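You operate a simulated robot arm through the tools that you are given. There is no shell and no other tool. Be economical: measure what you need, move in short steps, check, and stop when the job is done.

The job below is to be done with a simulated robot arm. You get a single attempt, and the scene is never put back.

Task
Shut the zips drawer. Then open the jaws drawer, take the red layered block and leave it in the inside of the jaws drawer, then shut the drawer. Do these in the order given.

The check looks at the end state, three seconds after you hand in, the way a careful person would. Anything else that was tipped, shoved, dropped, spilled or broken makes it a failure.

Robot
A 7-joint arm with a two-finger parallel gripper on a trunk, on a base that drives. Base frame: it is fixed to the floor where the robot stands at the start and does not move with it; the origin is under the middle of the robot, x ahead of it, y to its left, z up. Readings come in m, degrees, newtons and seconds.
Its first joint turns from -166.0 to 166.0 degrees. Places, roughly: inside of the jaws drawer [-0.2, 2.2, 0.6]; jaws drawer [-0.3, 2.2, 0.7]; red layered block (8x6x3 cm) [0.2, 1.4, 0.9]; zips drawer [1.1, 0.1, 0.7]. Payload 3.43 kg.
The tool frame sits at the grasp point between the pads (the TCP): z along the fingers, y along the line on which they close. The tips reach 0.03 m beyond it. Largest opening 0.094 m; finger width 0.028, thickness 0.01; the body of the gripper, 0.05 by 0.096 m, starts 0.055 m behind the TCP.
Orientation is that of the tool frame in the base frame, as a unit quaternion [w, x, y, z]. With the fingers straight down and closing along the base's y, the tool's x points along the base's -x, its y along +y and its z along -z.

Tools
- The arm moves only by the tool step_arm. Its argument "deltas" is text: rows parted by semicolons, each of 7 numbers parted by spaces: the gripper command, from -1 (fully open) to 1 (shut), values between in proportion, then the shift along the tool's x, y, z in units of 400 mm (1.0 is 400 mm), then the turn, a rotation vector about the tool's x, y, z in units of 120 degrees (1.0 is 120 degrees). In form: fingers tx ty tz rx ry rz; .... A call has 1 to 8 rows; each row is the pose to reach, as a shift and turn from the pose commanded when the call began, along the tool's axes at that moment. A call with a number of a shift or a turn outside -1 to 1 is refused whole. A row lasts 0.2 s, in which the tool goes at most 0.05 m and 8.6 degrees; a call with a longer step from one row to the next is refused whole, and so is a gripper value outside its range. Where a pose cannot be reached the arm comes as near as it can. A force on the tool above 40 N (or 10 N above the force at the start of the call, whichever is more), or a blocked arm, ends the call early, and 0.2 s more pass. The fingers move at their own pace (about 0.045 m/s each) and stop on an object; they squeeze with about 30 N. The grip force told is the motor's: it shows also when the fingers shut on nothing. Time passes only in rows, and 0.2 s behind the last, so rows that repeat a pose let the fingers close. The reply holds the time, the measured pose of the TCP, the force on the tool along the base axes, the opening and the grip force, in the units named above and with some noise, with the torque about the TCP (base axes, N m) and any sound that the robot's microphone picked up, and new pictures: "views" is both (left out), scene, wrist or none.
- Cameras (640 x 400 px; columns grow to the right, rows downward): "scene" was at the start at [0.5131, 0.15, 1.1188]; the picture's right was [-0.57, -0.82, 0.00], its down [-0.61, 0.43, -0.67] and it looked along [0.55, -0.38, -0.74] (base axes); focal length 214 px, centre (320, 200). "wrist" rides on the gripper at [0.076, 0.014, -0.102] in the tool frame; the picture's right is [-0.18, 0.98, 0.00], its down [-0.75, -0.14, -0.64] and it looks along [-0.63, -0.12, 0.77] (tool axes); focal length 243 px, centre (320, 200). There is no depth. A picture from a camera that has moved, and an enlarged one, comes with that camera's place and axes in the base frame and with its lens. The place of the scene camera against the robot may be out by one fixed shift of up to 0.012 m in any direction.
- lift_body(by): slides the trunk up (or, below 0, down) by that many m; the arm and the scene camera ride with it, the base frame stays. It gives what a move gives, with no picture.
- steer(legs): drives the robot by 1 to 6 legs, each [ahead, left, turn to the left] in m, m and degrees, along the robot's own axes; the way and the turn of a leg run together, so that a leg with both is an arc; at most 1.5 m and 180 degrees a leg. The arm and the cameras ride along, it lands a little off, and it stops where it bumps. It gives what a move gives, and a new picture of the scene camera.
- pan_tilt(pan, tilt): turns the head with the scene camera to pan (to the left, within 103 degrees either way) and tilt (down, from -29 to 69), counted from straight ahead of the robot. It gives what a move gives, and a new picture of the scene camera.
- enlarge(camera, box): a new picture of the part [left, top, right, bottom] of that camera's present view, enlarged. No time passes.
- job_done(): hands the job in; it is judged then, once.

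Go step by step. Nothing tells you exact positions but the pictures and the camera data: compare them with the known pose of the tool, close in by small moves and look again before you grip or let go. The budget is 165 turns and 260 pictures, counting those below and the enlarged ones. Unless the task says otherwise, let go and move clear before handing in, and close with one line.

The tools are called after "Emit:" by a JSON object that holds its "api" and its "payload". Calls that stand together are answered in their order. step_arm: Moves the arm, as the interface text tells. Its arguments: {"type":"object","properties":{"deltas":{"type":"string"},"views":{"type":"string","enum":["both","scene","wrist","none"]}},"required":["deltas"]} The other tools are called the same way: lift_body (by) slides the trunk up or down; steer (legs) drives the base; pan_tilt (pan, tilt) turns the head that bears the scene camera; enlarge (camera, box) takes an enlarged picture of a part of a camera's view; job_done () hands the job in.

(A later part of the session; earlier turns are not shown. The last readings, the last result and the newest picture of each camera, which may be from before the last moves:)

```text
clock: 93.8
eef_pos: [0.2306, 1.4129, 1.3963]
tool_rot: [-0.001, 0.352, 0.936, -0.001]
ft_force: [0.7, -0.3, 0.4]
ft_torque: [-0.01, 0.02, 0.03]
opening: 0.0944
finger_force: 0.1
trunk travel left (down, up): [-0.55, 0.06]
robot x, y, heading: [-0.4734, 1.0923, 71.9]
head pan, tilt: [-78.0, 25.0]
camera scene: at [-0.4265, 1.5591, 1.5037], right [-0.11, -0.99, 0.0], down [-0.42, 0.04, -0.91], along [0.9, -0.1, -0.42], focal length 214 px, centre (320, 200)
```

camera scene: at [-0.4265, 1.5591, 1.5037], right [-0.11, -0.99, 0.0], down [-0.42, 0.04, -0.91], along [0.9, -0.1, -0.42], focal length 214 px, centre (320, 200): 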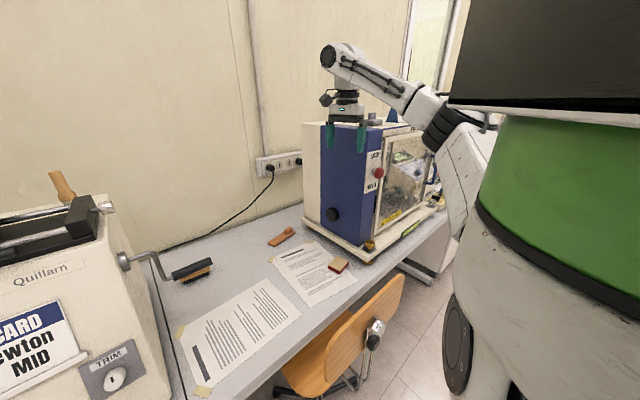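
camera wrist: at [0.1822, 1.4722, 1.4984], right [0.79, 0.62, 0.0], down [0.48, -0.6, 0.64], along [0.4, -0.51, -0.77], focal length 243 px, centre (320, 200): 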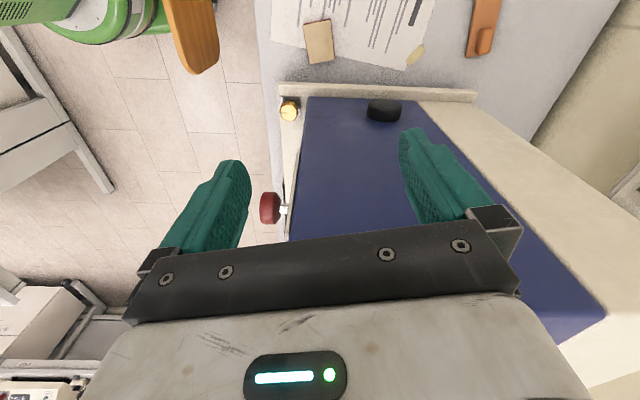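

I need the elbow's true position relative to the backrest before lowering. I take a second head view for a baseline.

Emit:
{"api": "pan_tilt", "payload": {"pan": -48, "tilt": 25}}

Emit:
{"api": "enlarge", "payload": {"camera": "scene", "box": [440, 20, 640, 220]}}

Emit:
{"api": "pan_tilt", "payload": {"pan": -90, "tilt": 25}}

```text
clock: 94.8
eef_pos: [0.2307, 1.4128, 1.3952]
tool_rot: [-0.001, 0.352, 0.936, 0.0]
ft_force: [0.0, 1.0, -0.1]
ft_torque: [0.0, 0.0, 0.02]
opening: 0.0942
finger_force: 0.1
trunk travel left (down, up): [-0.55, 0.06]
robot x, y, heading: [-0.4748, 1.0889, 71.9]
head pan, tilt: [-48.0, 25.0]
camera scene: at [-0.434, 1.6062, 1.5038], right [0.41, -0.91, 0.0], down [-0.39, -0.17, -0.91], along [0.83, 0.37, -0.42], focal length 214 px, centre (320, 200)
```

scene: 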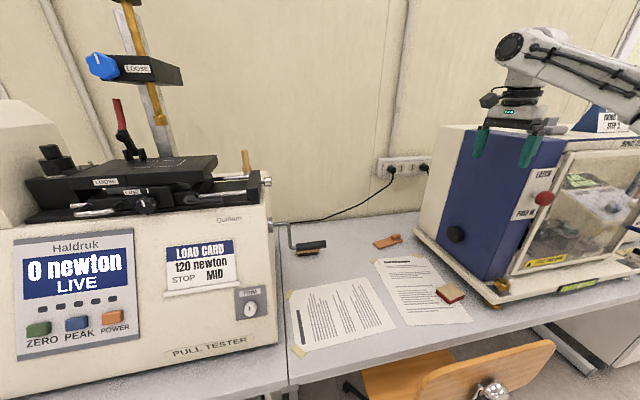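

```text
2.00 times, centred on (540, 120) of scene
camera zoom: at [-0.434, 1.6062, 1.5038], right [0.41, -0.91, 0.0], down [-0.39, -0.17, -0.91], along [0.83, 0.37, -0.42], focal length 429 px, centre (-120, 360)
```

zoom: 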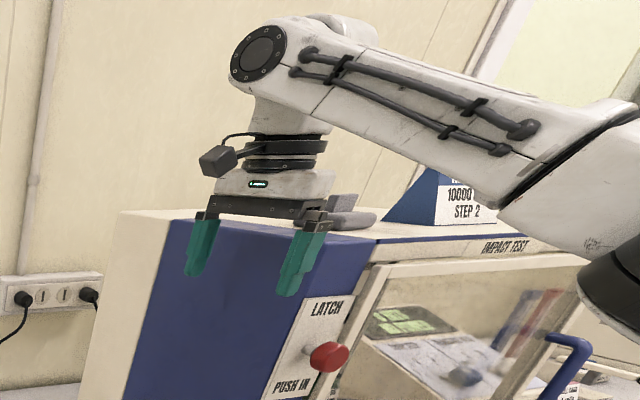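

```text
clock: 95.8
eef_pos: [0.2294, 1.4106, 1.3956]
tool_rot: [-0.001, 0.351, 0.936, -0.001]
ft_force: [-0.4, -0.3, 0.9]
ft_torque: [0.0, 0.0, -0.03]
opening: 0.0942
finger_force: 0.1
trunk travel left (down, up): [-0.55, 0.06]
robot x, y, heading: [-0.4752, 1.093, 72.0]
head pan, tilt: [-90.0, 25.0]
camera scene: at [-0.4305, 1.5404, 1.5038], right [-0.31, -0.95, 0.0], down [-0.4, 0.13, -0.91], along [0.86, -0.28, -0.42], focal length 214 px, centre (320, 200)
```

scene: 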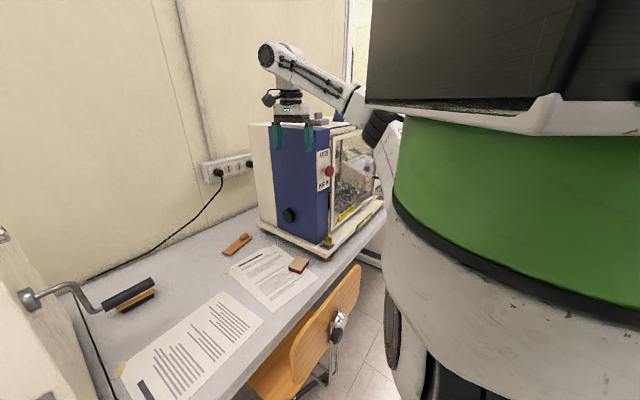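

The elbow sits right above the backrest's end, so this posture cannot go down. With the tool yawed the other way the elbow rides higher, so I switch to gripping the 8 cm side (yaw about 49°); I rotate a bit away from the tester.

Emit:
{"api": "step_arm", "payload": {"deltas": "-1 0.037 0.009 0 0 0 -0.07;-1 0.073 0.018 0 0 0 -0.14;-1 0.11 0.026 0 0 0 -0.21;-1 0.146 0.035 0 0 0 -0.28;-1 0.146 0.035 0 0 0 -0.35;-1 0.146 0.035 0 0 0 -0.42;-1 0.146 0.035 0 0 0 -0.49;-1 0.146 0.035 0 0 0 -0.56", "views": "none"}}

Emit:
{"api": "step_arm", "payload": {"deltas": "-1 0 0 0 0 0 -0.07;-1 0 0 0 0 0 -0.13;-1 0 0 0 0 0 -0.19;-1 0 0 0 0 0 -0.19"}}

```text
clock: 97.7
eef_pos: [0.1941, 1.4603, 1.3966]
tool_rot: [-0.001, -0.226, 0.974, 0.0]
ft_force: [-0.1, -0.2, 0.0]
ft_torque: [-0.02, 0.02, -0.02]
opening: 0.0939
finger_force: 0.0
trunk travel left (down, up): [-0.55, 0.06]
robot x, y, heading: [-0.4732, 1.0894, 71.8]
head pan, tilt: [-90.0, 25.0]
```

```text
clock: 98.7
eef_pos: [0.1951, 1.4591, 1.3949]
tool_rot: [-0.001, -0.413, 0.911, 0.0]
ft_force: [0.7, 0.2, 0.3]
ft_torque: [0.01, 0.02, 0.01]
opening: 0.0937
finger_force: 0.1
trunk travel left (down, up): [-0.55, 0.06]
robot x, y, heading: [-0.4762, 1.0873, 71.8]
head pan, tilt: [-90.0, 25.0]
camera scene: at [-0.4305, 1.5403, 1.5038], right [-0.31, -0.95, 0.0], down [-0.4, 0.13, -0.91], along [0.86, -0.28, -0.42], focal length 214 px, centre (320, 200)
camera wrist: at [0.1342, 1.4115, 1.4991], right [-0.62, 0.78, 0.0], down [0.6, 0.48, 0.64], along [0.5, 0.4, -0.77], focal length 243 px, centre (320, 200)
```

scene: 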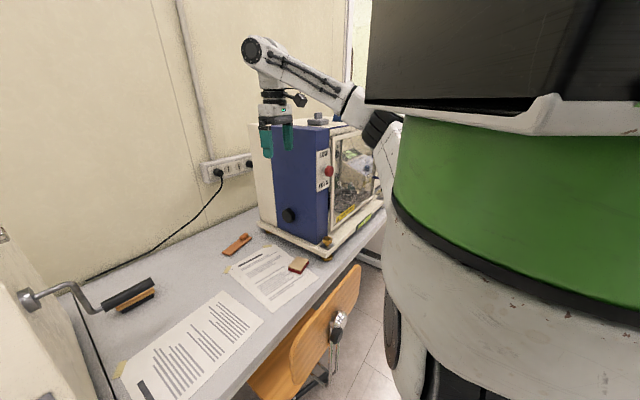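
wrist: 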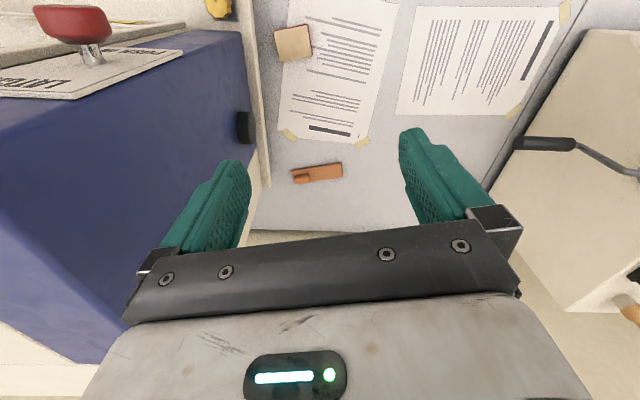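

The yaw hardly affects the elbow. A better stance is further right, so the arm passes between the stool and the tester: about (-0.28, 0.73). I retract, drive there and turn left 24°.

Emit:
{"api": "step_arm", "payload": {"deltas": "-1 0.098 0.035 0 0 0 0;-1 0.195 0.07 0 0 0 0;-1 0.293 0.105 0 0 0 0;-1 0.39 0.14 0 0 0 0;-1 0.39 0.14 0 0 0 0", "views": "none"}}

Emit:
{"api": "steer", "payload": {"legs": [[-0.281, -0.298, 0], [0, 0, 24]]}}

Emit:
{"api": "pan_tilt", "payload": {"pan": -70, "tilt": 30}}

```text
clock: 99.8
eef_pos: [0.0494, 1.3779, 1.3944]
tool_rot: [-0.001, -0.413, 0.911, 0.0]
ft_force: [-0.1, -0.3, 0.1]
ft_torque: [0.01, -0.03, 0.02]
opening: 0.094
finger_force: 0.1
trunk travel left (down, up): [-0.55, 0.06]
robot x, y, heading: [-0.477, 1.0876, 71.9]
head pan, tilt: [-90.0, 25.0]
```

```text
clock: 103.6
eef_pos: [0.0843, 1.2142, 1.3958]
tool_rot: [-0.002, -0.595, 0.804, 0.0]
ft_force: [-0.6, 0.4, 0.3]
ft_torque: [-0.01, 0.0, 0.01]
opening: 0.0938
finger_force: 0.1
trunk travel left (down, up): [-0.55, 0.06]
robot x, y, heading: [-0.2741, 0.7316, 96.1]
head pan, tilt: [-90.0, 25.0]
camera scene: at [-0.4197, 1.1611, 1.5038], right [0.11, -0.99, 0.0], down [-0.42, -0.05, -0.91], along [0.9, 0.1, -0.42], focal length 214 px, centre (320, 200)
```

scene: 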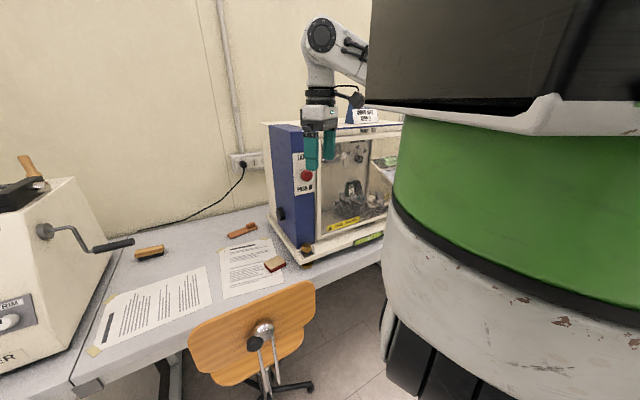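

```text
clock: 104.5
eef_pos: [0.0848, 1.2142, 1.3963]
tool_rot: [-0.001, -0.595, 0.804, 0.0]
ft_force: [-0.5, 0.9, -0.2]
ft_torque: [-0.02, 0.01, -0.03]
opening: 0.0943
finger_force: 0.2
trunk travel left (down, up): [-0.55, 0.06]
robot x, y, heading: [-0.2769, 0.7323, 96.4]
head pan, tilt: [-70.0, 30.0]
camera scene: at [-0.4301, 1.191, 1.4958], right [0.44, -0.9, 0.0], down [-0.45, -0.22, -0.87], along [0.78, 0.38, -0.5], focal length 214 px, centre (320, 200)
```

scene: 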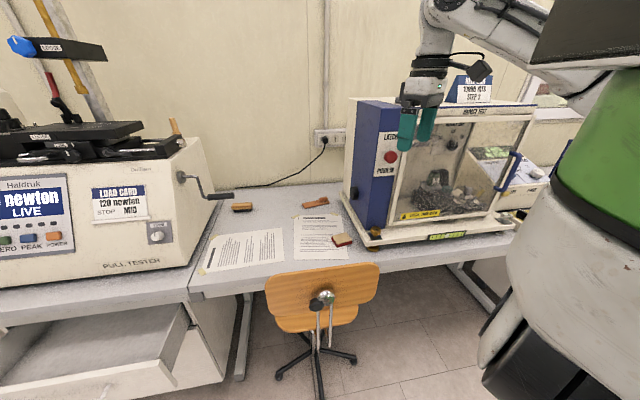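

I have a clear overview: backrest from (0.055, 1.23) to (-0.13, 1.51), top z 1.0. I extend towards the block while yawing back towards the short-side grip.

Emit:
{"api": "step_arm", "payload": {"deltas": "-1 -0.084 -0.01 0 0 0 0.07;-1 -0.167 -0.021 0 0 0 0.14;-1 -0.25 -0.031 0 0 0 0.21;-1 -0.334 -0.042 0 0 0 0.28;-1 -0.418 -0.052 0 0 0 0.35;-1 -0.5 -0.062 0 0 0 0.42;-1 -0.585 -0.073 0 0 0 0.49;-1 -0.668 -0.083 0 0 0 0.56", "views": "none"}}

Emit:
{"api": "step_arm", "payload": {"deltas": "-1 0 0 0 0 0 0.065;-1 0 0 0 0 0 0.13;-1 0 0 0 0 0 0.195;-1 0 0 0 0 0 0.26;-1 0 0 0 0 0 0.325;-1 0 0 0 0 0 0.387;-1 0 0 0 0 0 0.387"}}

```text
clock: 106.2
eef_pos: [0.1941, 1.4594, 1.3946]
tool_rot: [-0.001, -0.049, 0.999, 0.0]
ft_force: [0.0, 0.5, -0.7]
ft_torque: [0.02, 0.0, -0.02]
opening: 0.0938
finger_force: 0.0
trunk travel left (down, up): [-0.55, 0.06]
robot x, y, heading: [-0.2732, 0.7344, 96.3]
head pan, tilt: [-70.0, 30.0]
```

```text
clock: 107.8
eef_pos: [0.1933, 1.4601, 1.3953]
tool_rot: [0.0, 0.348, 0.937, 0.0]
ft_force: [0.0, -0.3, -0.6]
ft_torque: [0.03, 0.02, 0.04]
opening: 0.0941
finger_force: 0.1
trunk travel left (down, up): [-0.55, 0.06]
robot x, y, heading: [-0.2741, 0.7348, 96.2]
head pan, tilt: [-70.0, 30.0]
camera scene: at [-0.4301, 1.1912, 1.4958], right [0.44, -0.9, 0.0], down [-0.45, -0.22, -0.87], along [0.78, 0.38, -0.5], focal length 214 px, centre (320, 200)
camera wrist: at [0.145, 1.5199, 1.4982], right [0.78, 0.63, 0.0], down [0.48, -0.6, 0.64], along [0.4, -0.5, -0.77], focal length 243 px, centre (320, 200)
```

scene: 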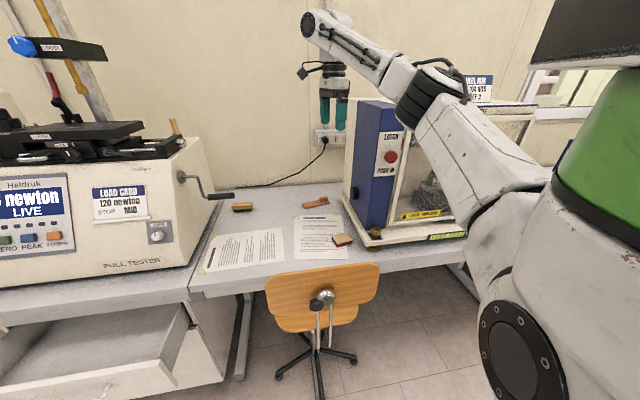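
wrist: 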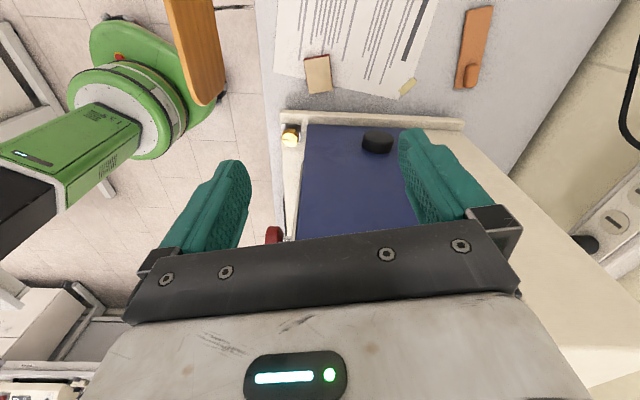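

From this overview the elbow would still graze the stool if the trunk went down. Better: a high trunk with the arm nearly straight, so the whole arm stays above the backrest. I back off a little to lengthen the reach and raise the trunk fully.

Emit:
{"api": "steer", "payload": {"legs": [[-0.074, 0.077, 0]]}}

Emit:
{"api": "lift_body", "payload": {"by": 0.055}}

```text
clock: 109.0
eef_pos: [0.1247, 1.3778, 1.3954]
tool_rot: [-0.001, 0.347, 0.938, 0.0]
ft_force: [0.6, -1.1, 0.3]
ft_torque: [-0.02, 0.0, 0.02]
opening: 0.0939
finger_force: 0.1
trunk travel left (down, up): [-0.55, 0.06]
robot x, y, heading: [-0.3436, 0.6483, 96.0]
head pan, tilt: [-70.0, 30.0]
camera scene: at [-0.4983, 1.1094, 1.4958], right [0.44, -0.9, 0.0], down [-0.45, -0.22, -0.87], along [0.78, 0.38, -0.5], focal length 214 px, centre (320, 200)
```

scene: 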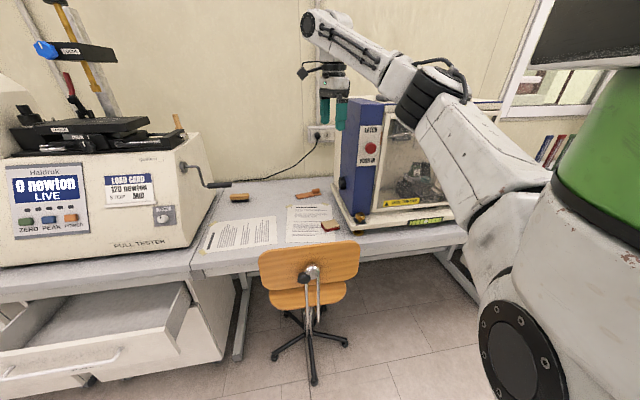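

```text
clock: 110.0
eef_pos: [0.1244, 1.3769, 1.4488]
tool_rot: [0.0, 0.347, 0.938, 0.0]
ft_force: [-0.4, -0.8, 1.3]
ft_torque: [0.0, -0.02, 0.0]
opening: 0.094
finger_force: 0.0
trunk travel left (down, up): [-0.605, 0.005]
robot x, y, heading: [-0.3436, 0.6492, 96.2]
head pan, tilt: [-70.0, 30.0]
```

Trunk is at the top. I move the tool above the block at z≈1.22 and look at the arm's line.

Emit:
{"api": "step_arm", "payload": {"deltas": "-1 -0.024 0.04 0.095 0 0 0;-1 -0.047 0.079 0.191 0 0 0;-1 -0.071 0.119 0.286 0 0 0;-1 -0.095 0.158 0.382 0 0 0;-1 -0.118 0.198 0.477 0 0 0;-1 -0.142 0.2375 0.5725 0 0 0;-1 -0.142 0.2375 0.5725 0 0 0"}}

```text
clock: 111.6
eef_pos: [0.204, 1.3931, 1.2259]
tool_rot: [0.0, 0.347, 0.938, -0.001]
ft_force: [-0.6, 1.2, 0.6]
ft_torque: [-0.01, -0.02, -0.05]
opening: 0.0941
finger_force: 0.1
out of reach, approached as far as the arm can: row 4, 5, 6, 7
trunk travel left (down, up): [-0.605, 0.005]
robot x, y, heading: [-0.3454, 0.6527, 96.1]
head pan, tilt: [-70.0, 30.0]
camera scene: at [-0.4984, 1.1097, 1.5507], right [0.44, -0.9, 0.0], down [-0.45, -0.22, -0.87], along [0.78, 0.38, -0.5], focal length 214 px, centre (320, 200)
camera wrist: at [0.1566, 1.4527, 1.3296], right [0.78, 0.63, 0.0], down [0.48, -0.6, 0.64], along [0.4, -0.5, -0.77], focal length 243 px, centre (320, 200)
```

scene: 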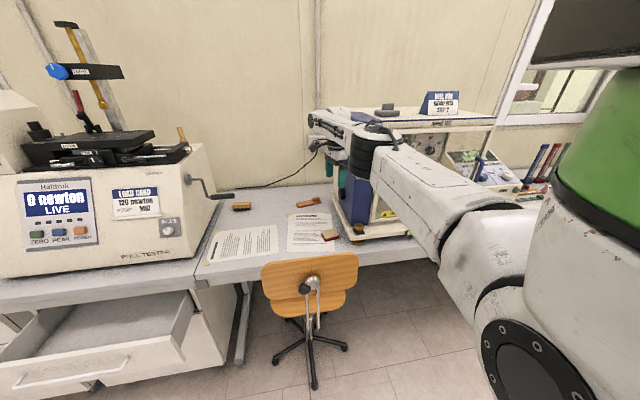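
wrist: 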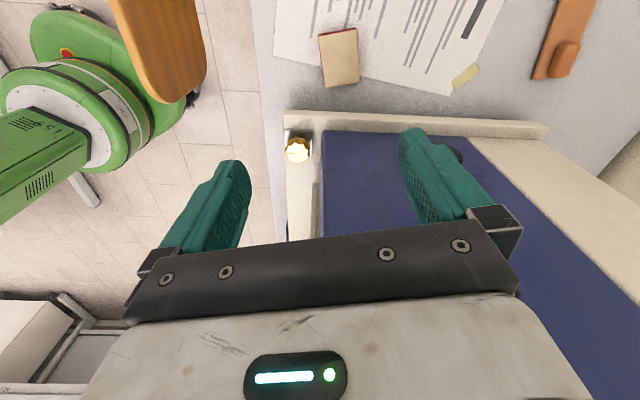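

The arm is nearly straight with its elbow high beside the stool's right end. Lowering makes the reach fit; I lower 0.16 m above the block and check again.

Emit:
{"api": "step_arm", "payload": {"deltas": "-1 0 0 0.1 0 0 0;-1 0 0 0.2 0 0 0;-1 0 0 0.3 0 0 0;-1 0 0 0.4 0 0 0;-1 0 0 0.4 0 0 0"}}

```text
clock: 112.8
eef_pos: [0.1953, 1.3831, 1.0662]
tool_rot: [-0.001, 0.348, 0.937, -0.002]
ft_force: [0.4, -0.5, -0.3]
ft_torque: [-0.01, 0.04, 0.05]
opening: 0.0938
finger_force: 0.0
out of reach, approached as far as the arm can: row 2, 3, 4, 5
trunk travel left (down, up): [-0.605, 0.005]
robot x, y, heading: [-0.3481, 0.6476, 96.2]
head pan, tilt: [-70.0, 30.0]
camera scene: at [-0.4983, 1.1095, 1.5507], right [0.44, -0.9, 0.0], down [-0.45, -0.22, -0.87], along [0.78, 0.38, -0.5], focal length 214 px, centre (320, 200)
camera wrist: at [0.147, 1.4432, 1.1694], right [0.78, 0.63, 0.0], down [0.48, -0.6, 0.64], along [0.4, -0.5, -0.77], focal length 243 px, centre (320, 200)
```

scene: 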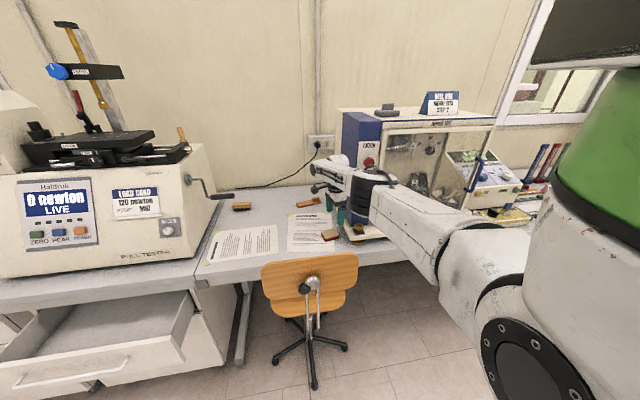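
wrist: 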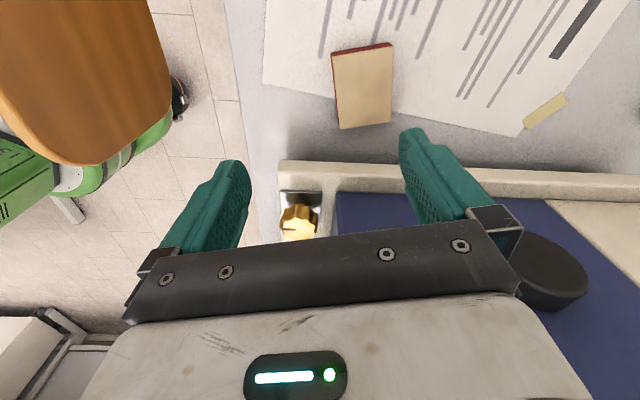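

The reach limit is about 0.91 m at this height, and the elbow ring stays 0.19 m above the backrest. I drive 7 cm closer along the arm's line so the block comes in reach with the arm still straight.

Emit:
{"api": "steer", "payload": {"legs": [[0.053, -0.049, 0]]}}

Emit:
{"api": "step_arm", "payload": {"deltas": "-1 0 0 0 0 0 0"}}

```text
clock: 113.8
eef_pos: [0.2397, 1.4422, 1.0658]
tool_rot: [0.0, 0.348, 0.937, 0.0]
ft_force: [-0.1, -0.6, 0.1]
ft_torque: [-0.02, 0.0, 0.01]
opening: 0.0941
finger_force: 0.2
trunk travel left (down, up): [-0.605, 0.005]
robot x, y, heading: [-0.2976, 0.7082, 95.8]
head pan, tilt: [-70.0, 30.0]
camera scene: at [-0.4542, 1.1682, 1.5507], right [0.44, -0.9, 0.0], down [-0.45, -0.22, -0.87], along [0.78, 0.38, -0.5], focal length 214 px, centre (320, 200)
```

scene: 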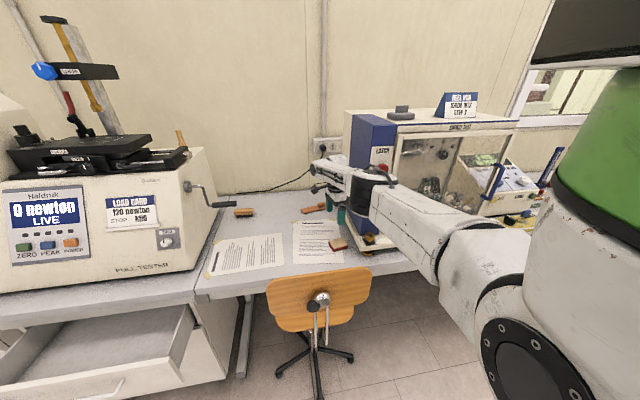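

```text
clock: 114.2
eef_pos: [0.2394, 1.4421, 1.0656]
tool_rot: [0.0, 0.348, 0.937, -0.001]
ft_force: [-0.5, 0.5, 0.4]
ft_torque: [0.02, 0.03, 0.01]
opening: 0.0941
finger_force: 0.1
trunk travel left (down, up): [-0.605, 0.005]
robot x, y, heading: [-0.2985, 0.7089, 96.3]
head pan, tilt: [-70.0, 30.0]
camera scene: at [-0.4542, 1.1681, 1.5508], right [0.44, -0.9, 0.0], down [-0.45, -0.22, -0.87], along [0.78, 0.38, -0.5], focal length 214 px, centre (320, 200)
camera wrist: at [0.1912, 1.5017, 1.1697], right [0.78, 0.63, 0.0], down [0.48, -0.6, 0.64], along [0.4, -0.5, -0.77], focal length 243 px, centre (320, 200)
```

scene: 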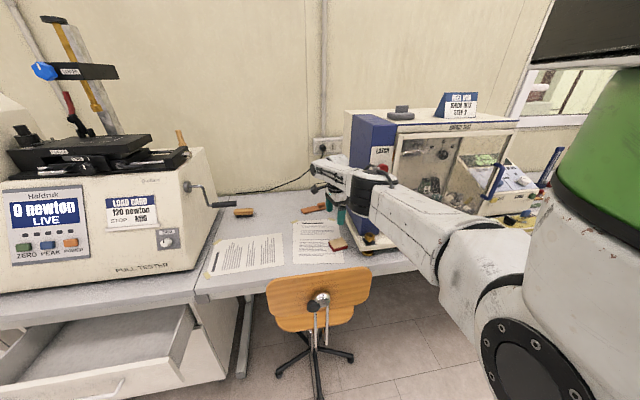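
wrist: 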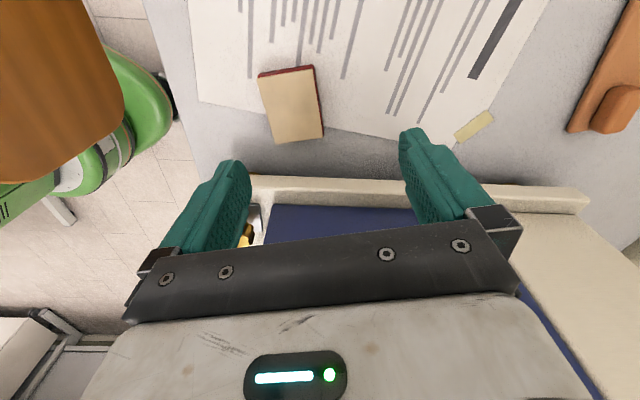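

The block's centre reads (0.226, 1.412) with the tool's yaw matching its sides. I step back towards that point at this height and check the commanded pose follows.

Emit:
{"api": "step_arm", "payload": {"deltas": "-1 -0.022 -0.078 0.05 0 0 0;-1 -0.022 -0.078 0.1 0 0 0", "views": "none"}}

```text
clock: 114.8
eef_pos: [0.2256, 1.4111, 1.0273]
tool_rot: [0.0, 0.349, 0.937, -0.002]
ft_force: [0.5, 1.2, 0.8]
ft_torque: [0.0, 0.04, 0.02]
opening: 0.0942
finger_force: 0.1
trunk travel left (down, up): [-0.605, 0.005]
robot x, y, heading: [-0.299, 0.7141, 96.4]
head pan, tilt: [-70.0, 30.0]
```

It follows. I lower to z≈0.955 and look.

Emit:
{"api": "step_arm", "payload": {"deltas": "-1 0 0.003 0.09 0 0 0;-1 0 0.003 0.18 0 0 0;-1 0 0.003 0.18 0 0 0"}}

```text
clock: 115.6
eef_pos: [0.2252, 1.4129, 0.9774]
tool_rot: [0.0, 0.348, 0.937, -0.001]
ft_force: [-0.3, 0.7, 0.6]
ft_torque: [-0.03, 0.01, 0.01]
opening: 0.0939
finger_force: 0.1
out of reach, approached as far as the arm can: row 2, 3
trunk travel left (down, up): [-0.605, 0.005]
robot x, y, heading: [-0.2988, 0.71, 96.3]
head pan, tilt: [-70.0, 30.0]
camera scene: at [-0.4542, 1.168, 1.5508], right [0.44, -0.9, 0.0], down [-0.45, -0.22, -0.87], along [0.78, 0.38, -0.5], focal length 214 px, centre (320, 200)
camera wrist: at [0.1767, 1.4733, 1.0814], right [0.78, 0.63, 0.0], down [0.48, -0.6, 0.64], along [0.4, -0.5, -0.77], focal length 243 px, centre (320, 200)
```

scene: 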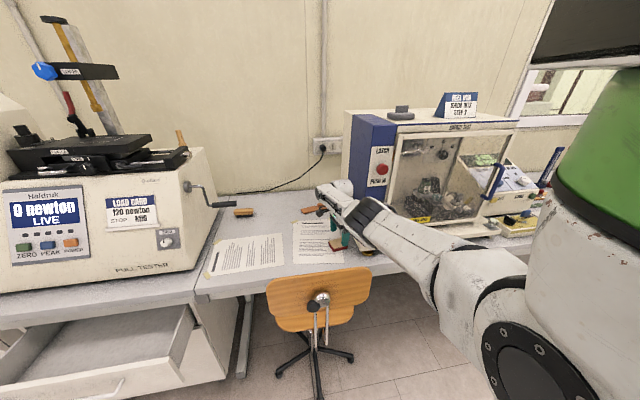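
wrist: 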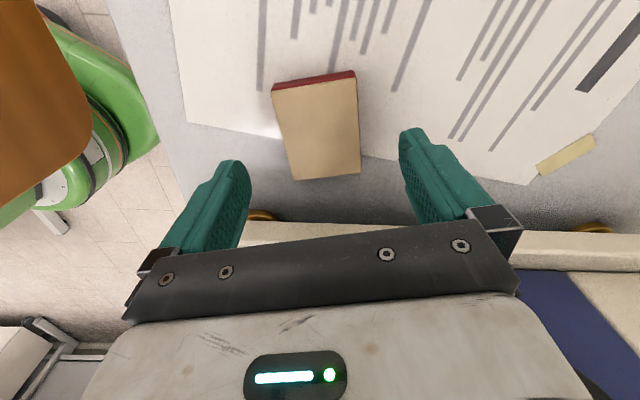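

The tool is well centred but the reach limit stops it at z 0.977; the elbow stays above and right of the stool. I nudge the base slightly closer and to the right.

Emit:
{"api": "steer", "payload": {"legs": [[0.014, -0.043, 0]]}}

Emit:
{"api": "step_arm", "payload": {"deltas": "-1 0 0 0 0 0 0", "views": "none"}}

```text
clock: 116.5
eef_pos: [0.2686, 1.4334, 0.9785]
tool_rot: [0.0, 0.347, 0.938, 0.0]
ft_force: [0.6, -0.5, -0.6]
ft_torque: [0.0, -0.01, 0.01]
opening: 0.0941
finger_force: 0.0
trunk travel left (down, up): [-0.605, 0.005]
robot x, y, heading: [-0.2611, 0.7299, 96.2]
head pan, tilt: [-70.0, 30.0]
camera scene: at [-0.4124, 1.1869, 1.5508], right [0.44, -0.9, 0.0], down [-0.45, -0.22, -0.87], along [0.78, 0.38, -0.5], focal length 214 px, centre (320, 200)
```

scene: 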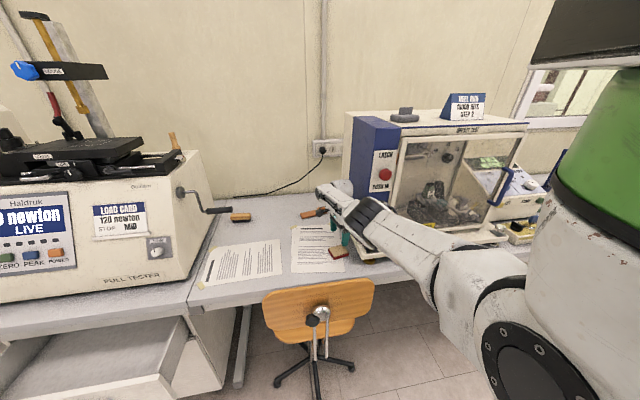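

```text
clock: 116.9
eef_pos: [0.2674, 1.432, 0.9785]
tool_rot: [-0.001, 0.348, 0.938, -0.001]
ft_force: [0.6, -0.3, -0.3]
ft_torque: [-0.01, -0.01, -0.02]
opening: 0.094
finger_force: 0.0
trunk travel left (down, up): [-0.605, 0.005]
robot x, y, heading: [-0.26, 0.7288, 96.1]
head pan, tilt: [-70.0, 30.0]
```

Now the arm moves back over the block's centre.

Emit:
{"api": "step_arm", "payload": {"deltas": "-1 0.047 -0.1045 0 0 0 0;-1 0.047 -0.1045 0 0 0 0"}}

```text
clock: 117.5
eef_pos: [0.2259, 1.4127, 0.9774]
tool_rot: [0.0, 0.348, 0.937, -0.002]
ft_force: [-1.0, 0.6, 0.0]
ft_torque: [-0.02, 0.02, 0.02]
opening: 0.094
finger_force: 0.1
trunk travel left (down, up): [-0.605, 0.005]
robot x, y, heading: [-0.2566, 0.7293, 96.0]
head pan, tilt: [-70.0, 30.0]
camera scene: at [-0.4123, 1.1869, 1.5508], right [0.44, -0.9, 0.0], down [-0.45, -0.22, -0.87], along [0.78, 0.38, -0.5], focal length 214 px, centre (320, 200)
camera wrist: at [0.1779, 1.4721, 1.0812], right [0.78, 0.62, 0.0], down [0.48, -0.6, 0.64], along [0.4, -0.5, -0.77], focal length 243 px, centre (320, 200)
```

scene: 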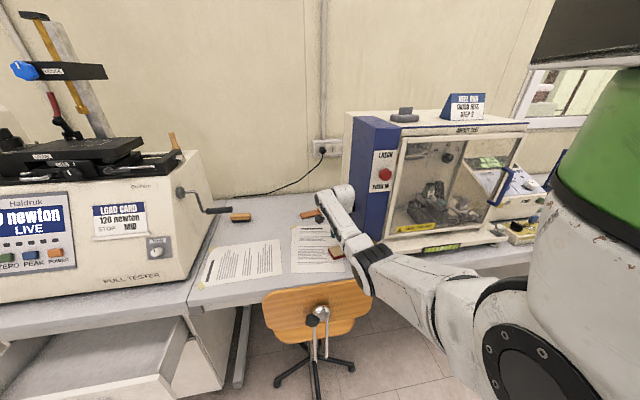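
wrist: 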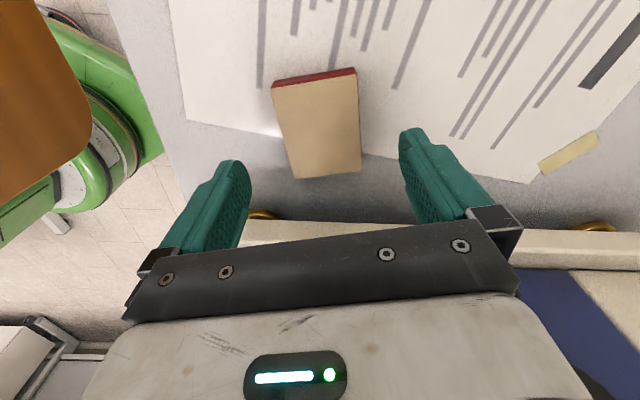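

Here the elbow sagged beside the stool's end, so I rise again. A stance further round to the right (bearing about 68° to the block) keeps the elbow clear of both stool and tester; I raise, turn 13° left, then shift.

Emit:
{"api": "step_arm", "payload": {"deltas": "-1 0 0 -0.12 0 0 0;-1 0 0 -0.24 0 0 0;-1 0 0 -0.36 0 0 0;-1 0 0 -0.48 0 0 0;-1 0 0 -0.58 0 0 0", "views": "scene"}}

```text
clock: 118.7
eef_pos: [0.2264, 1.4142, 1.21]
tool_rot: [-0.001, 0.347, 0.938, -0.001]
ft_force: [-0.8, 0.0, -0.4]
ft_torque: [-0.03, 0.01, -0.01]
opening: 0.0941
finger_force: 0.0
trunk travel left (down, up): [-0.605, 0.005]
robot x, y, heading: [-0.263, 0.7297, 96.1]
head pan, tilt: [-70.0, 30.0]
camera scene: at [-0.4125, 1.1868, 1.5507], right [0.44, -0.9, 0.0], down [-0.45, -0.22, -0.87], along [0.78, 0.38, -0.5], focal length 214 px, centre (320, 200)
```

scene: 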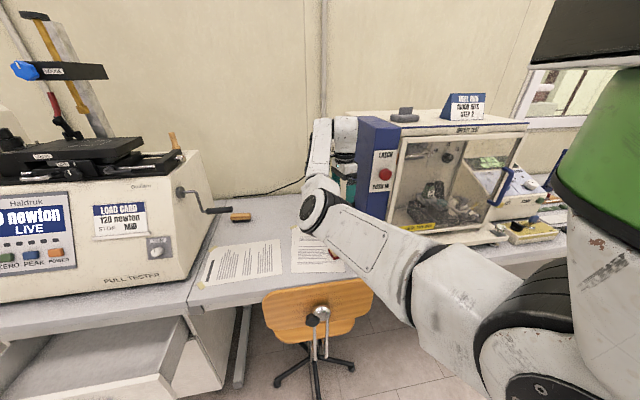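

The stool is untouched; the wrist folded to the left side when rising. I now turn and shift to the new stance, all at a height above the stool.

Emit:
{"api": "steer", "payload": {"legs": [[0, 0, 13], [-0.153, -0.122, 0]]}}

Emit:
{"api": "pan_tilt", "payload": {"pan": -82, "tilt": 32}}

```text
clock: 121.1
eef_pos: [0.2255, 1.3995, 1.2096]
tool_rot: [0.0, 0.239, 0.971, -0.001]
ft_force: [0.4, 0.4, 0.5]
ft_torque: [0.02, 0.0, 0.0]
opening: 0.0942
finger_force: 0.1
trunk travel left (down, up): [-0.605, 0.005]
robot x, y, heading: [-0.0937, 0.622, 109.1]
head pan, tilt: [-70.0, 30.0]
camera scene: at [-0.3458, 1.0337, 1.5508], right [0.63, -0.78, 0.0], down [-0.39, -0.32, -0.87], along [0.67, 0.55, -0.5], focal length 214 px, centre (320, 200)
```

scene: 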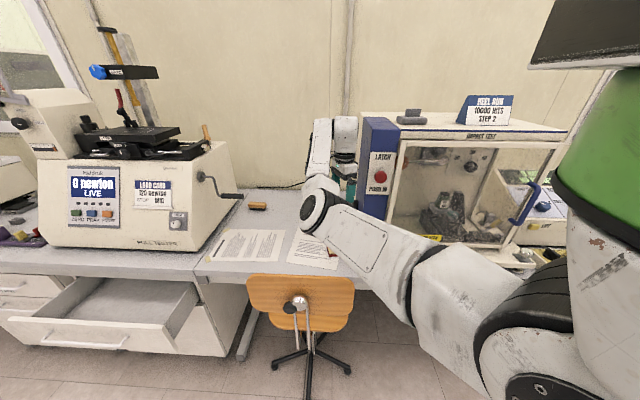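

```text
clock: 121.8
eef_pos: [0.2255, 1.399, 1.2091]
tool_rot: [0.0, 0.24, 0.971, -0.001]
ft_force: [0.1, 0.5, 0.2]
ft_torque: [0.0, -0.03, -0.03]
opening: 0.094
finger_force: 0.0
trunk travel left (down, up): [-0.605, 0.005]
robot x, y, heading: [-0.095, 0.6229, 109.0]
head pan, tilt: [-82.0, 32.0]
camera scene: at [-0.3363, 1.0176, 1.5476], right [0.46, -0.89, 0.0], down [-0.47, -0.24, -0.85], along [0.75, 0.39, -0.53], focal length 214 px, centre (320, 200)
```

scene: 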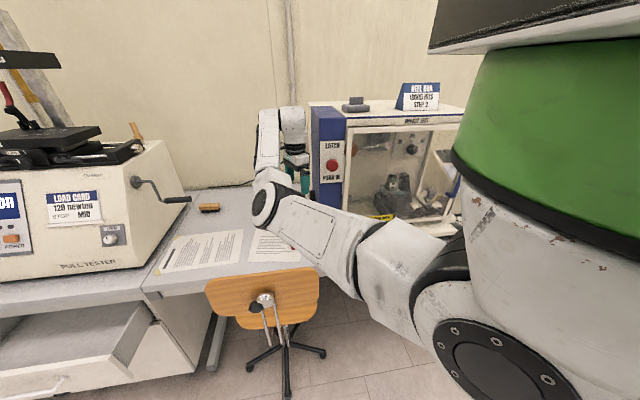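

The wrist is folded to the left in this close stance. I extend the arm outwards (correcting yaw too) to straighten it and bring the elbow back up.

Emit:
{"api": "step_arm", "payload": {"deltas": "-1 0.006 0.058 0 0 0 0.036;-1 0.012 0.116 0 0 0 0.072;-1 0.018 0.174 0 0 0 0.108;-1 0.018 0.174 0 0 0 0.108", "views": "scene"}}

```text
clock: 122.8
eef_pos: [0.2517, 1.465, 1.2099]
tool_rot: [0.0, 0.348, 0.938, -0.001]
ft_force: [-1.0, 0.0, -0.8]
ft_torque: [-0.02, 0.02, -0.02]
opening: 0.0939
finger_force: 0.1
trunk travel left (down, up): [-0.605, 0.005]
robot x, y, heading: [-0.0942, 0.6249, 109.2]
head pan, tilt: [-82.0, 32.0]
camera scene: at [-0.3362, 1.0175, 1.5476], right [0.46, -0.89, 0.0], down [-0.47, -0.24, -0.85], along [0.75, 0.39, -0.53], focal length 214 px, centre (320, 200)
```

scene: 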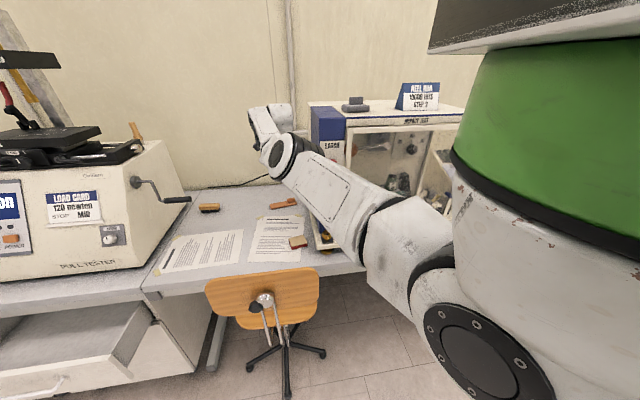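

The elbow has come up again (z about 1.38). Re-estimating with the forearm length, the elbow rides 0.2 m or more above the tool when the arm is nearly straight, so I keep a long reach: back 3 cm, then lower over the block.

Emit:
{"api": "steer", "payload": {"legs": [[-0.023, 0.02, 0]]}}

Emit:
{"api": "step_arm", "payload": {"deltas": "-1 0.005 -0.035 0.1 0 0 0;-1 0.01 -0.07 0.2 0 0 0;-1 0.01 -0.07 0.3 0 0 0;-1 0.01 -0.07 0.4 0 0 0;-1 0.01 -0.07 0.45 0 0 0;-1 0.01 -0.07 0.45 0 0 0"}}

```text
clock: 123.7
eef_pos: [0.2401, 1.4368, 1.2113]
tool_rot: [0.0, 0.348, 0.938, -0.001]
ft_force: [0.0, 0.0, 0.0]
ft_torque: [-0.04, -0.01, -0.01]
opening: 0.0938
finger_force: 0.1
trunk travel left (down, up): [-0.605, 0.005]
robot x, y, heading: [-0.1018, 0.5973, 109.2]
head pan, tilt: [-82.0, 32.0]
camera scene: at [-0.3476, 0.9889, 1.5476], right [0.46, -0.89, 0.0], down [-0.47, -0.24, -0.85], along [0.75, 0.39, -0.53], focal length 214 px, centre (320, 200)
```

scene: 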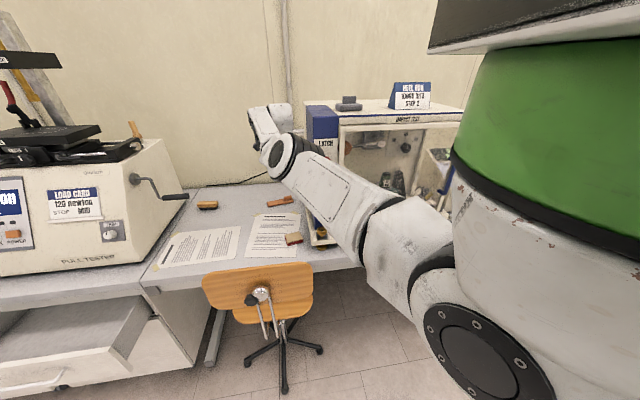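

```text
clock: 125.1
eef_pos: [0.2182, 1.418, 1.0308]
tool_rot: [-0.001, 0.348, 0.937, -0.001]
ft_force: [0.9, -0.4, 0.4]
ft_torque: [-0.03, 0.04, -0.01]
opening: 0.0941
finger_force: 0.1
trunk travel left (down, up): [-0.605, 0.005]
robot x, y, heading: [-0.1024, 0.5942, 109.2]
head pan, tilt: [-82.0, 32.0]
camera scene: at [-0.3477, 0.9889, 1.5476], right [0.46, -0.89, 0.0], down [-0.47, -0.24, -0.85], along [0.75, 0.39, -0.53], focal length 214 px, centre (320, 200)
camera wrist: at [0.17, 1.4774, 1.1336], right [0.78, 0.63, 0.0], down [0.48, -0.6, 0.64], along [0.4, -0.5, -0.77], focal length 243 px, centre (320, 200)
```

scene: 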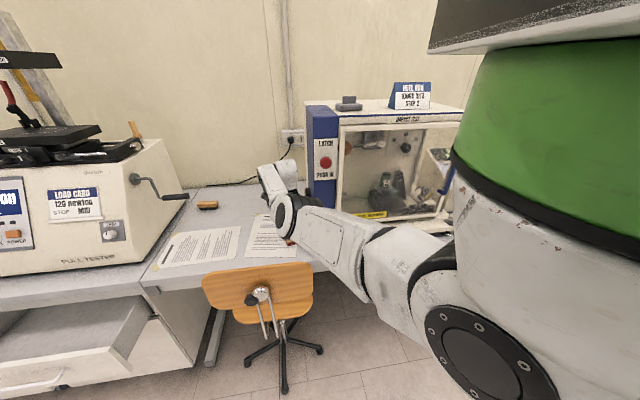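
wrist: 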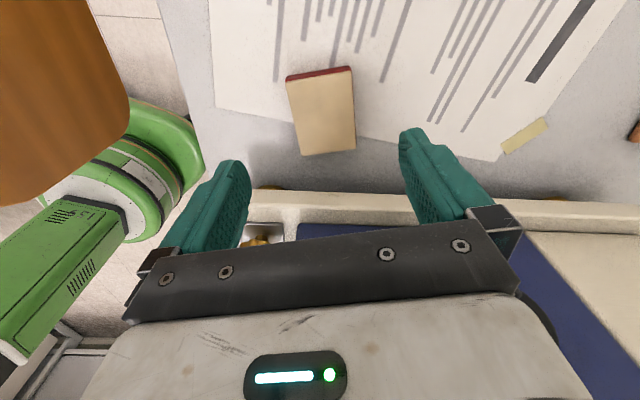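

Elbow is now at about z 1.25 for tool z 1.03, dropping about 0.7 per unit, so at grasp height it stays roughly 0.1 m above the backrest. I lower to z 0.955.

Emit:
{"api": "step_arm", "payload": {"deltas": "-1 -0.024 0.002 0.09 0 0 0;-1 -0.024 0.002 0.18 0 0 0;-1 -0.024 0.002 0.18 0 0 0"}}

```text
clock: 125.9
eef_pos: [0.2438, 1.4151, 0.9855]
tool_rot: [0.009, 0.36, 0.933, 0.018]
ft_force: [0.3, -0.8, 0.1]
ft_torque: [-0.03, 0.03, 0.02]
opening: 0.0941
finger_force: 0.2
out of reach, approached as far as the arm can: row 2
trunk travel left (down, up): [-0.605, 0.005]
robot x, y, heading: [-0.1038, 0.5942, 109.1]
head pan, tilt: [-82.0, 32.0]
camera scene: at [-0.3472, 0.9887, 1.5477], right [0.46, -0.89, 0.0], down [-0.47, -0.24, -0.85], along [0.75, 0.39, -0.53], focal length 214 px, centre (320, 200)
camera wrist: at [0.1924, 1.4726, 1.0886], right [0.79, 0.61, 0.04], down [0.45, -0.63, 0.64], along [0.41, -0.49, -0.77], focal length 243 px, centre (320, 200)
```

scene: 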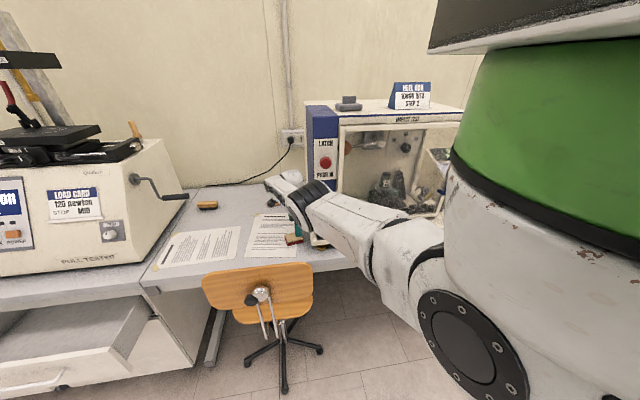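
wrist: 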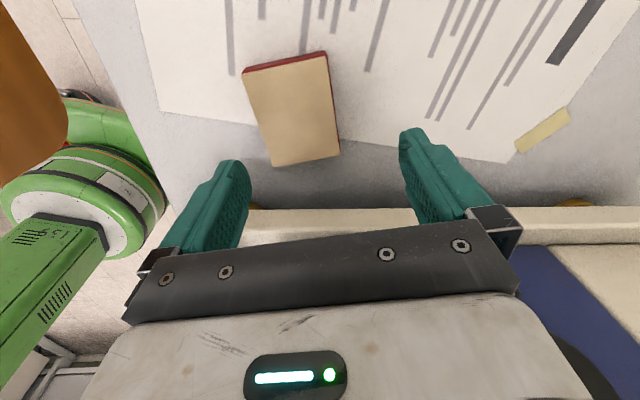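

The arm is at its reach limit here. I drive 3.5 cm closer along its line and re-centre.

Emit:
{"api": "steer", "payload": {"legs": [[0.026, -0.023, 0]]}}

Emit:
{"api": "step_arm", "payload": {"deltas": "-1 0 0 0 0 0 0"}}

```text
clock: 126.7
eef_pos: [0.2563, 1.4468, 0.9839]
tool_rot: [0.011, 0.359, 0.933, 0.018]
ft_force: [0.2, 0.2, -0.3]
ft_torque: [-0.01, -0.01, 0.0]
opening: 0.0941
finger_force: 0.1
trunk travel left (down, up): [-0.605, 0.005]
robot x, y, heading: [-0.0914, 0.6255, 109.1]
head pan, tilt: [-82.0, 32.0]
camera scene: at [-0.3343, 1.0211, 1.5476], right [0.46, -0.89, 0.0], down [-0.47, -0.24, -0.85], along [0.75, 0.39, -0.53], focal length 214 px, centre (320, 200)
```

scene: 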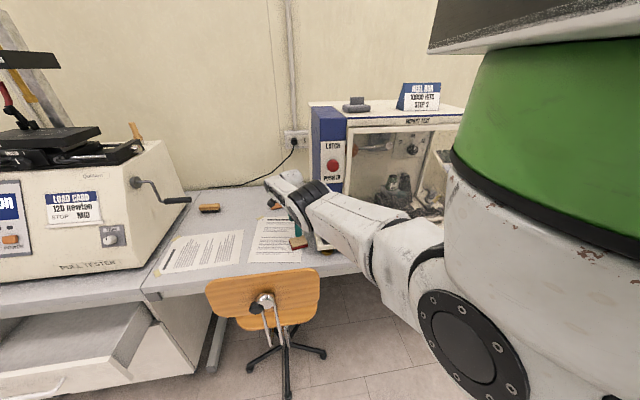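

```text
clock: 127.1
eef_pos: [0.2554, 1.4471, 0.9851]
tool_rot: [0.01, 0.358, 0.933, 0.018]
ft_force: [1.0, -0.1, 1.4]
ft_torque: [0.01, -0.01, 0.0]
opening: 0.094
finger_force: 0.1
trunk travel left (down, up): [-0.605, 0.005]
robot x, y, heading: [-0.094, 0.6275, 109.2]
head pan, tilt: [-82.0, 32.0]
camera scene: at [-0.3342, 1.0211, 1.5476], right [0.46, -0.89, 0.0], down [-0.47, -0.24, -0.85], along [0.75, 0.39, -0.53], focal length 214 px, centre (320, 200)
camera wrist: at [0.2051, 1.5052, 1.0888], right [0.79, 0.61, 0.04], down [0.45, -0.63, 0.64], along [0.41, -0.49, -0.77], focal length 243 px, centre (320, 200)
```

scene: 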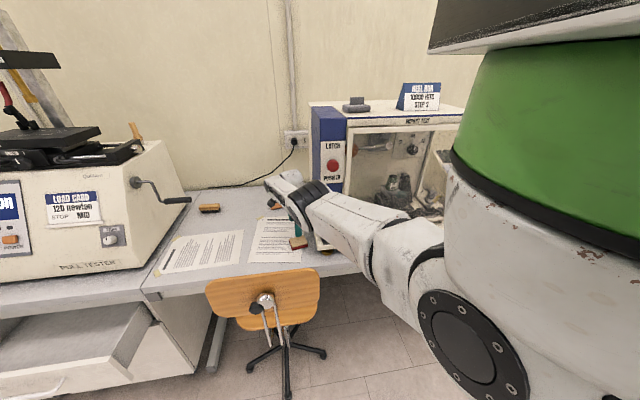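
wrist: 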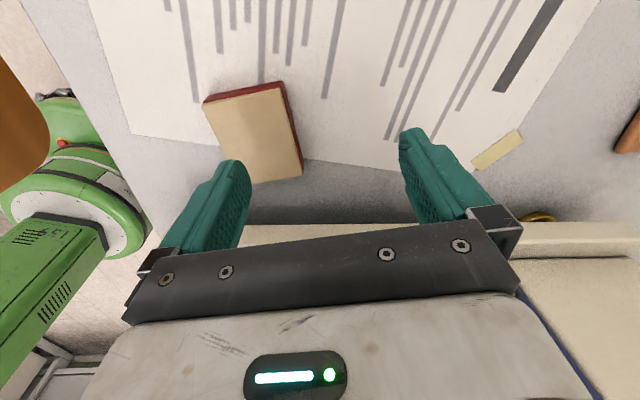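

The elbow now rides high (about z 1.29) to the right of the stool. I re-centre over the block, level the tool and go to z 0.96.

Emit:
{"api": "step_arm", "payload": {"deltas": "-1 -0.002 -0.057 0.03 0.01 0.001 0;-1 -0.003 -0.1135 0.0625 0.0194 0.003 0;-1 -0.003 -0.1135 0.0625 0.0194 0.003 0"}}

```text
clock: 127.9
eef_pos: [0.2274, 1.4134, 0.9591]
tool_rot: [0.0, 0.358, 0.934, 0.0]
ft_force: [-0.7, -0.2, 0.3]
ft_torque: [0.02, -0.06, 0.0]
opening: 0.0938
finger_force: 0.0
trunk travel left (down, up): [-0.605, 0.005]
robot x, y, heading: [-0.0877, 0.6263, 109.2]
head pan, tilt: [-82.0, 32.0]
camera scene: at [-0.3342, 1.0212, 1.5476], right [0.46, -0.89, 0.0], down [-0.47, -0.24, -0.85], along [0.75, 0.39, -0.53], focal length 214 px, centre (320, 200)
camera wrist: at [0.1799, 1.4738, 1.0618], right [0.79, 0.61, 0.0], down [0.47, -0.61, 0.64], along [0.39, -0.51, -0.77], focal length 243 px, centre (320, 200)
```

scene: 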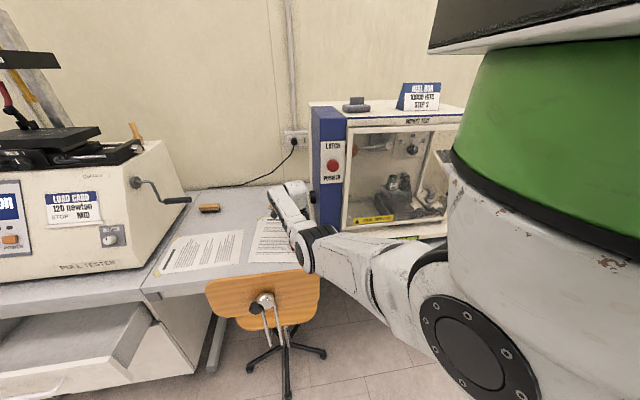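
wrist: 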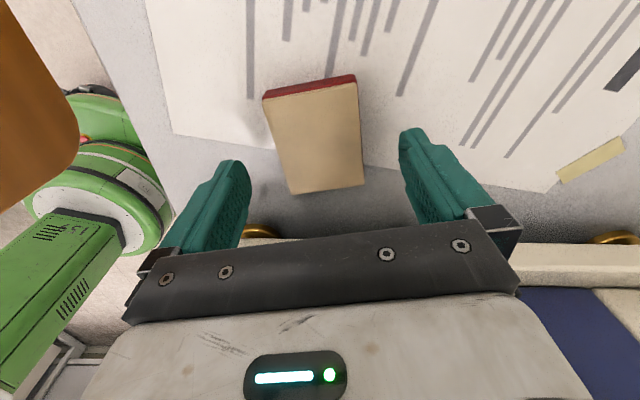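

The block is centred between the fingers (0.225, 1.4125). The elbow is about 0.1 m above the stool's top. I lower 3 cm and check.

Emit:
{"api": "step_arm", "payload": {"deltas": "-1 0 0 0.04 0 0 0;-1 0 0 0.075 0 0 0;-1 0 0 0.075 0 0 0"}}

```text
clock: 128.7
eef_pos: [0.2279, 1.4132, 0.9295]
tool_rot: [0.0, 0.358, 0.934, 0.001]
ft_force: [-0.3, -0.5, 10.7]
ft_torque: [-0.41, 0.47, 0.04]
opening: 0.0942
finger_force: 0.0
trunk travel left (down, up): [-0.605, 0.005]
robot x, y, heading: [-0.0973, 0.626, 109.1]
head pan, tilt: [-82.0, 32.0]
camera scene: at [-0.3345, 1.0207, 1.5479], right [0.46, -0.89, 0.0], down [-0.47, -0.24, -0.85], along [0.75, 0.39, -0.53], focal length 214 px, centre (320, 200)
camera wrist: at [0.1798, 1.4743, 1.0335], right [0.79, 0.61, 0.0], down [0.47, -0.61, 0.64], along [0.39, -0.51, -0.77], focal length 243 px, centre (320, 200)
```

scene: 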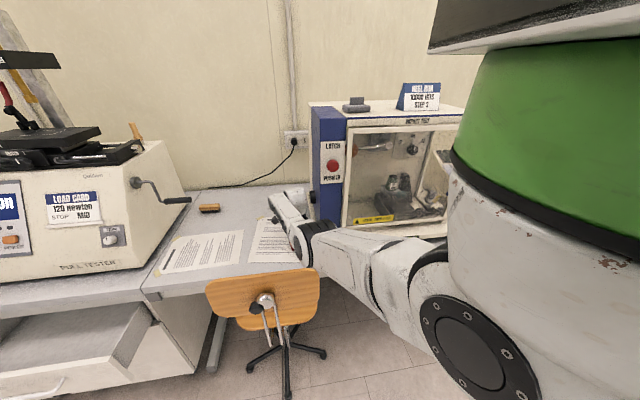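
wrist: 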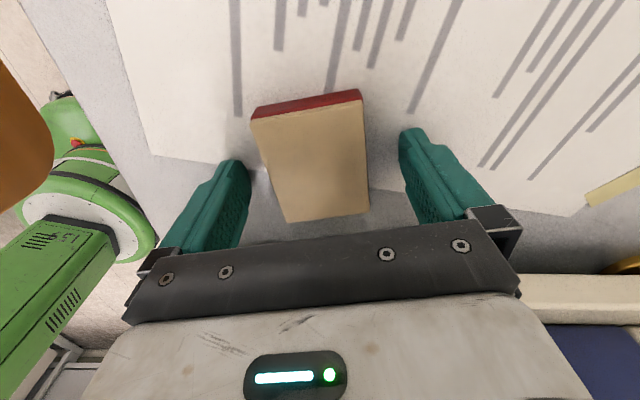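

A 10 N upward force shows, centred under the -y finger. I pause to re-read before going on.

Emit:
{"api": "step_arm", "payload": {"deltas": "-1 0 0 0 0 0 0;-1 0 0 0 0 0 0", "views": "none"}}

Emit:
{"api": "enlarge", "payload": {"camera": "wrist", "box": [130, 60, 450, 260]}}

Emit:
{"api": "enlarge", "payload": {"camera": "scene", "box": [200, 160, 380, 300]}}

```text
clock: 129.3
eef_pos: [0.2268, 1.4124, 0.9299]
tool_rot: [0.001, 0.357, 0.934, 0.002]
ft_force: [-1.6, 0.3, 17.9]
ft_torque: [-0.59, 0.66, 0.01]
opening: 0.0938
finger_force: 0.1
trunk travel left (down, up): [-0.605, 0.005]
robot x, y, heading: [-0.0895, 0.6273, 109.2]
head pan, tilt: [-82.0, 32.0]
```

```text
2.00 times, centred on (290, 160) of wrist
camera zoom: at [0.1797, 1.4742, 1.0335], right [0.79, 0.61, 0.0], down [0.47, -0.61, 0.64], along [0.39, -0.51, -0.77], focal length 485 px, centre (380, 280)
```

zoom: 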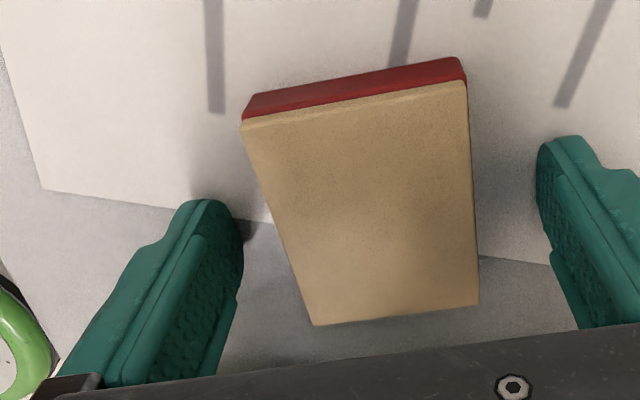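

```text
2.86 times, centred on (290, 230) of scene
camera zoom: at [-0.3345, 1.0206, 1.5479], right [0.46, -0.89, 0.0], down [-0.47, -0.24, -0.85], along [0.75, 0.39, -0.53], focal length 613 px, centre (406, 114)
```

zoom: 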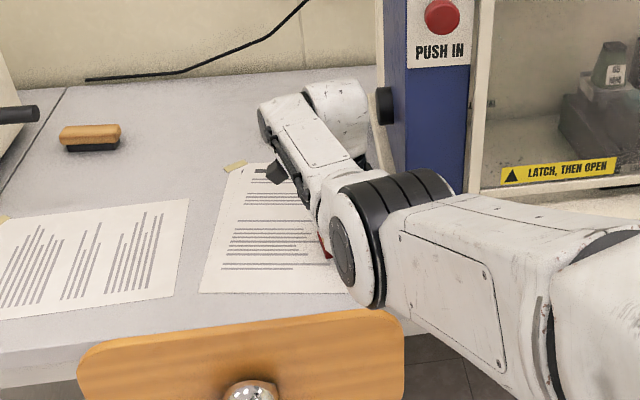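

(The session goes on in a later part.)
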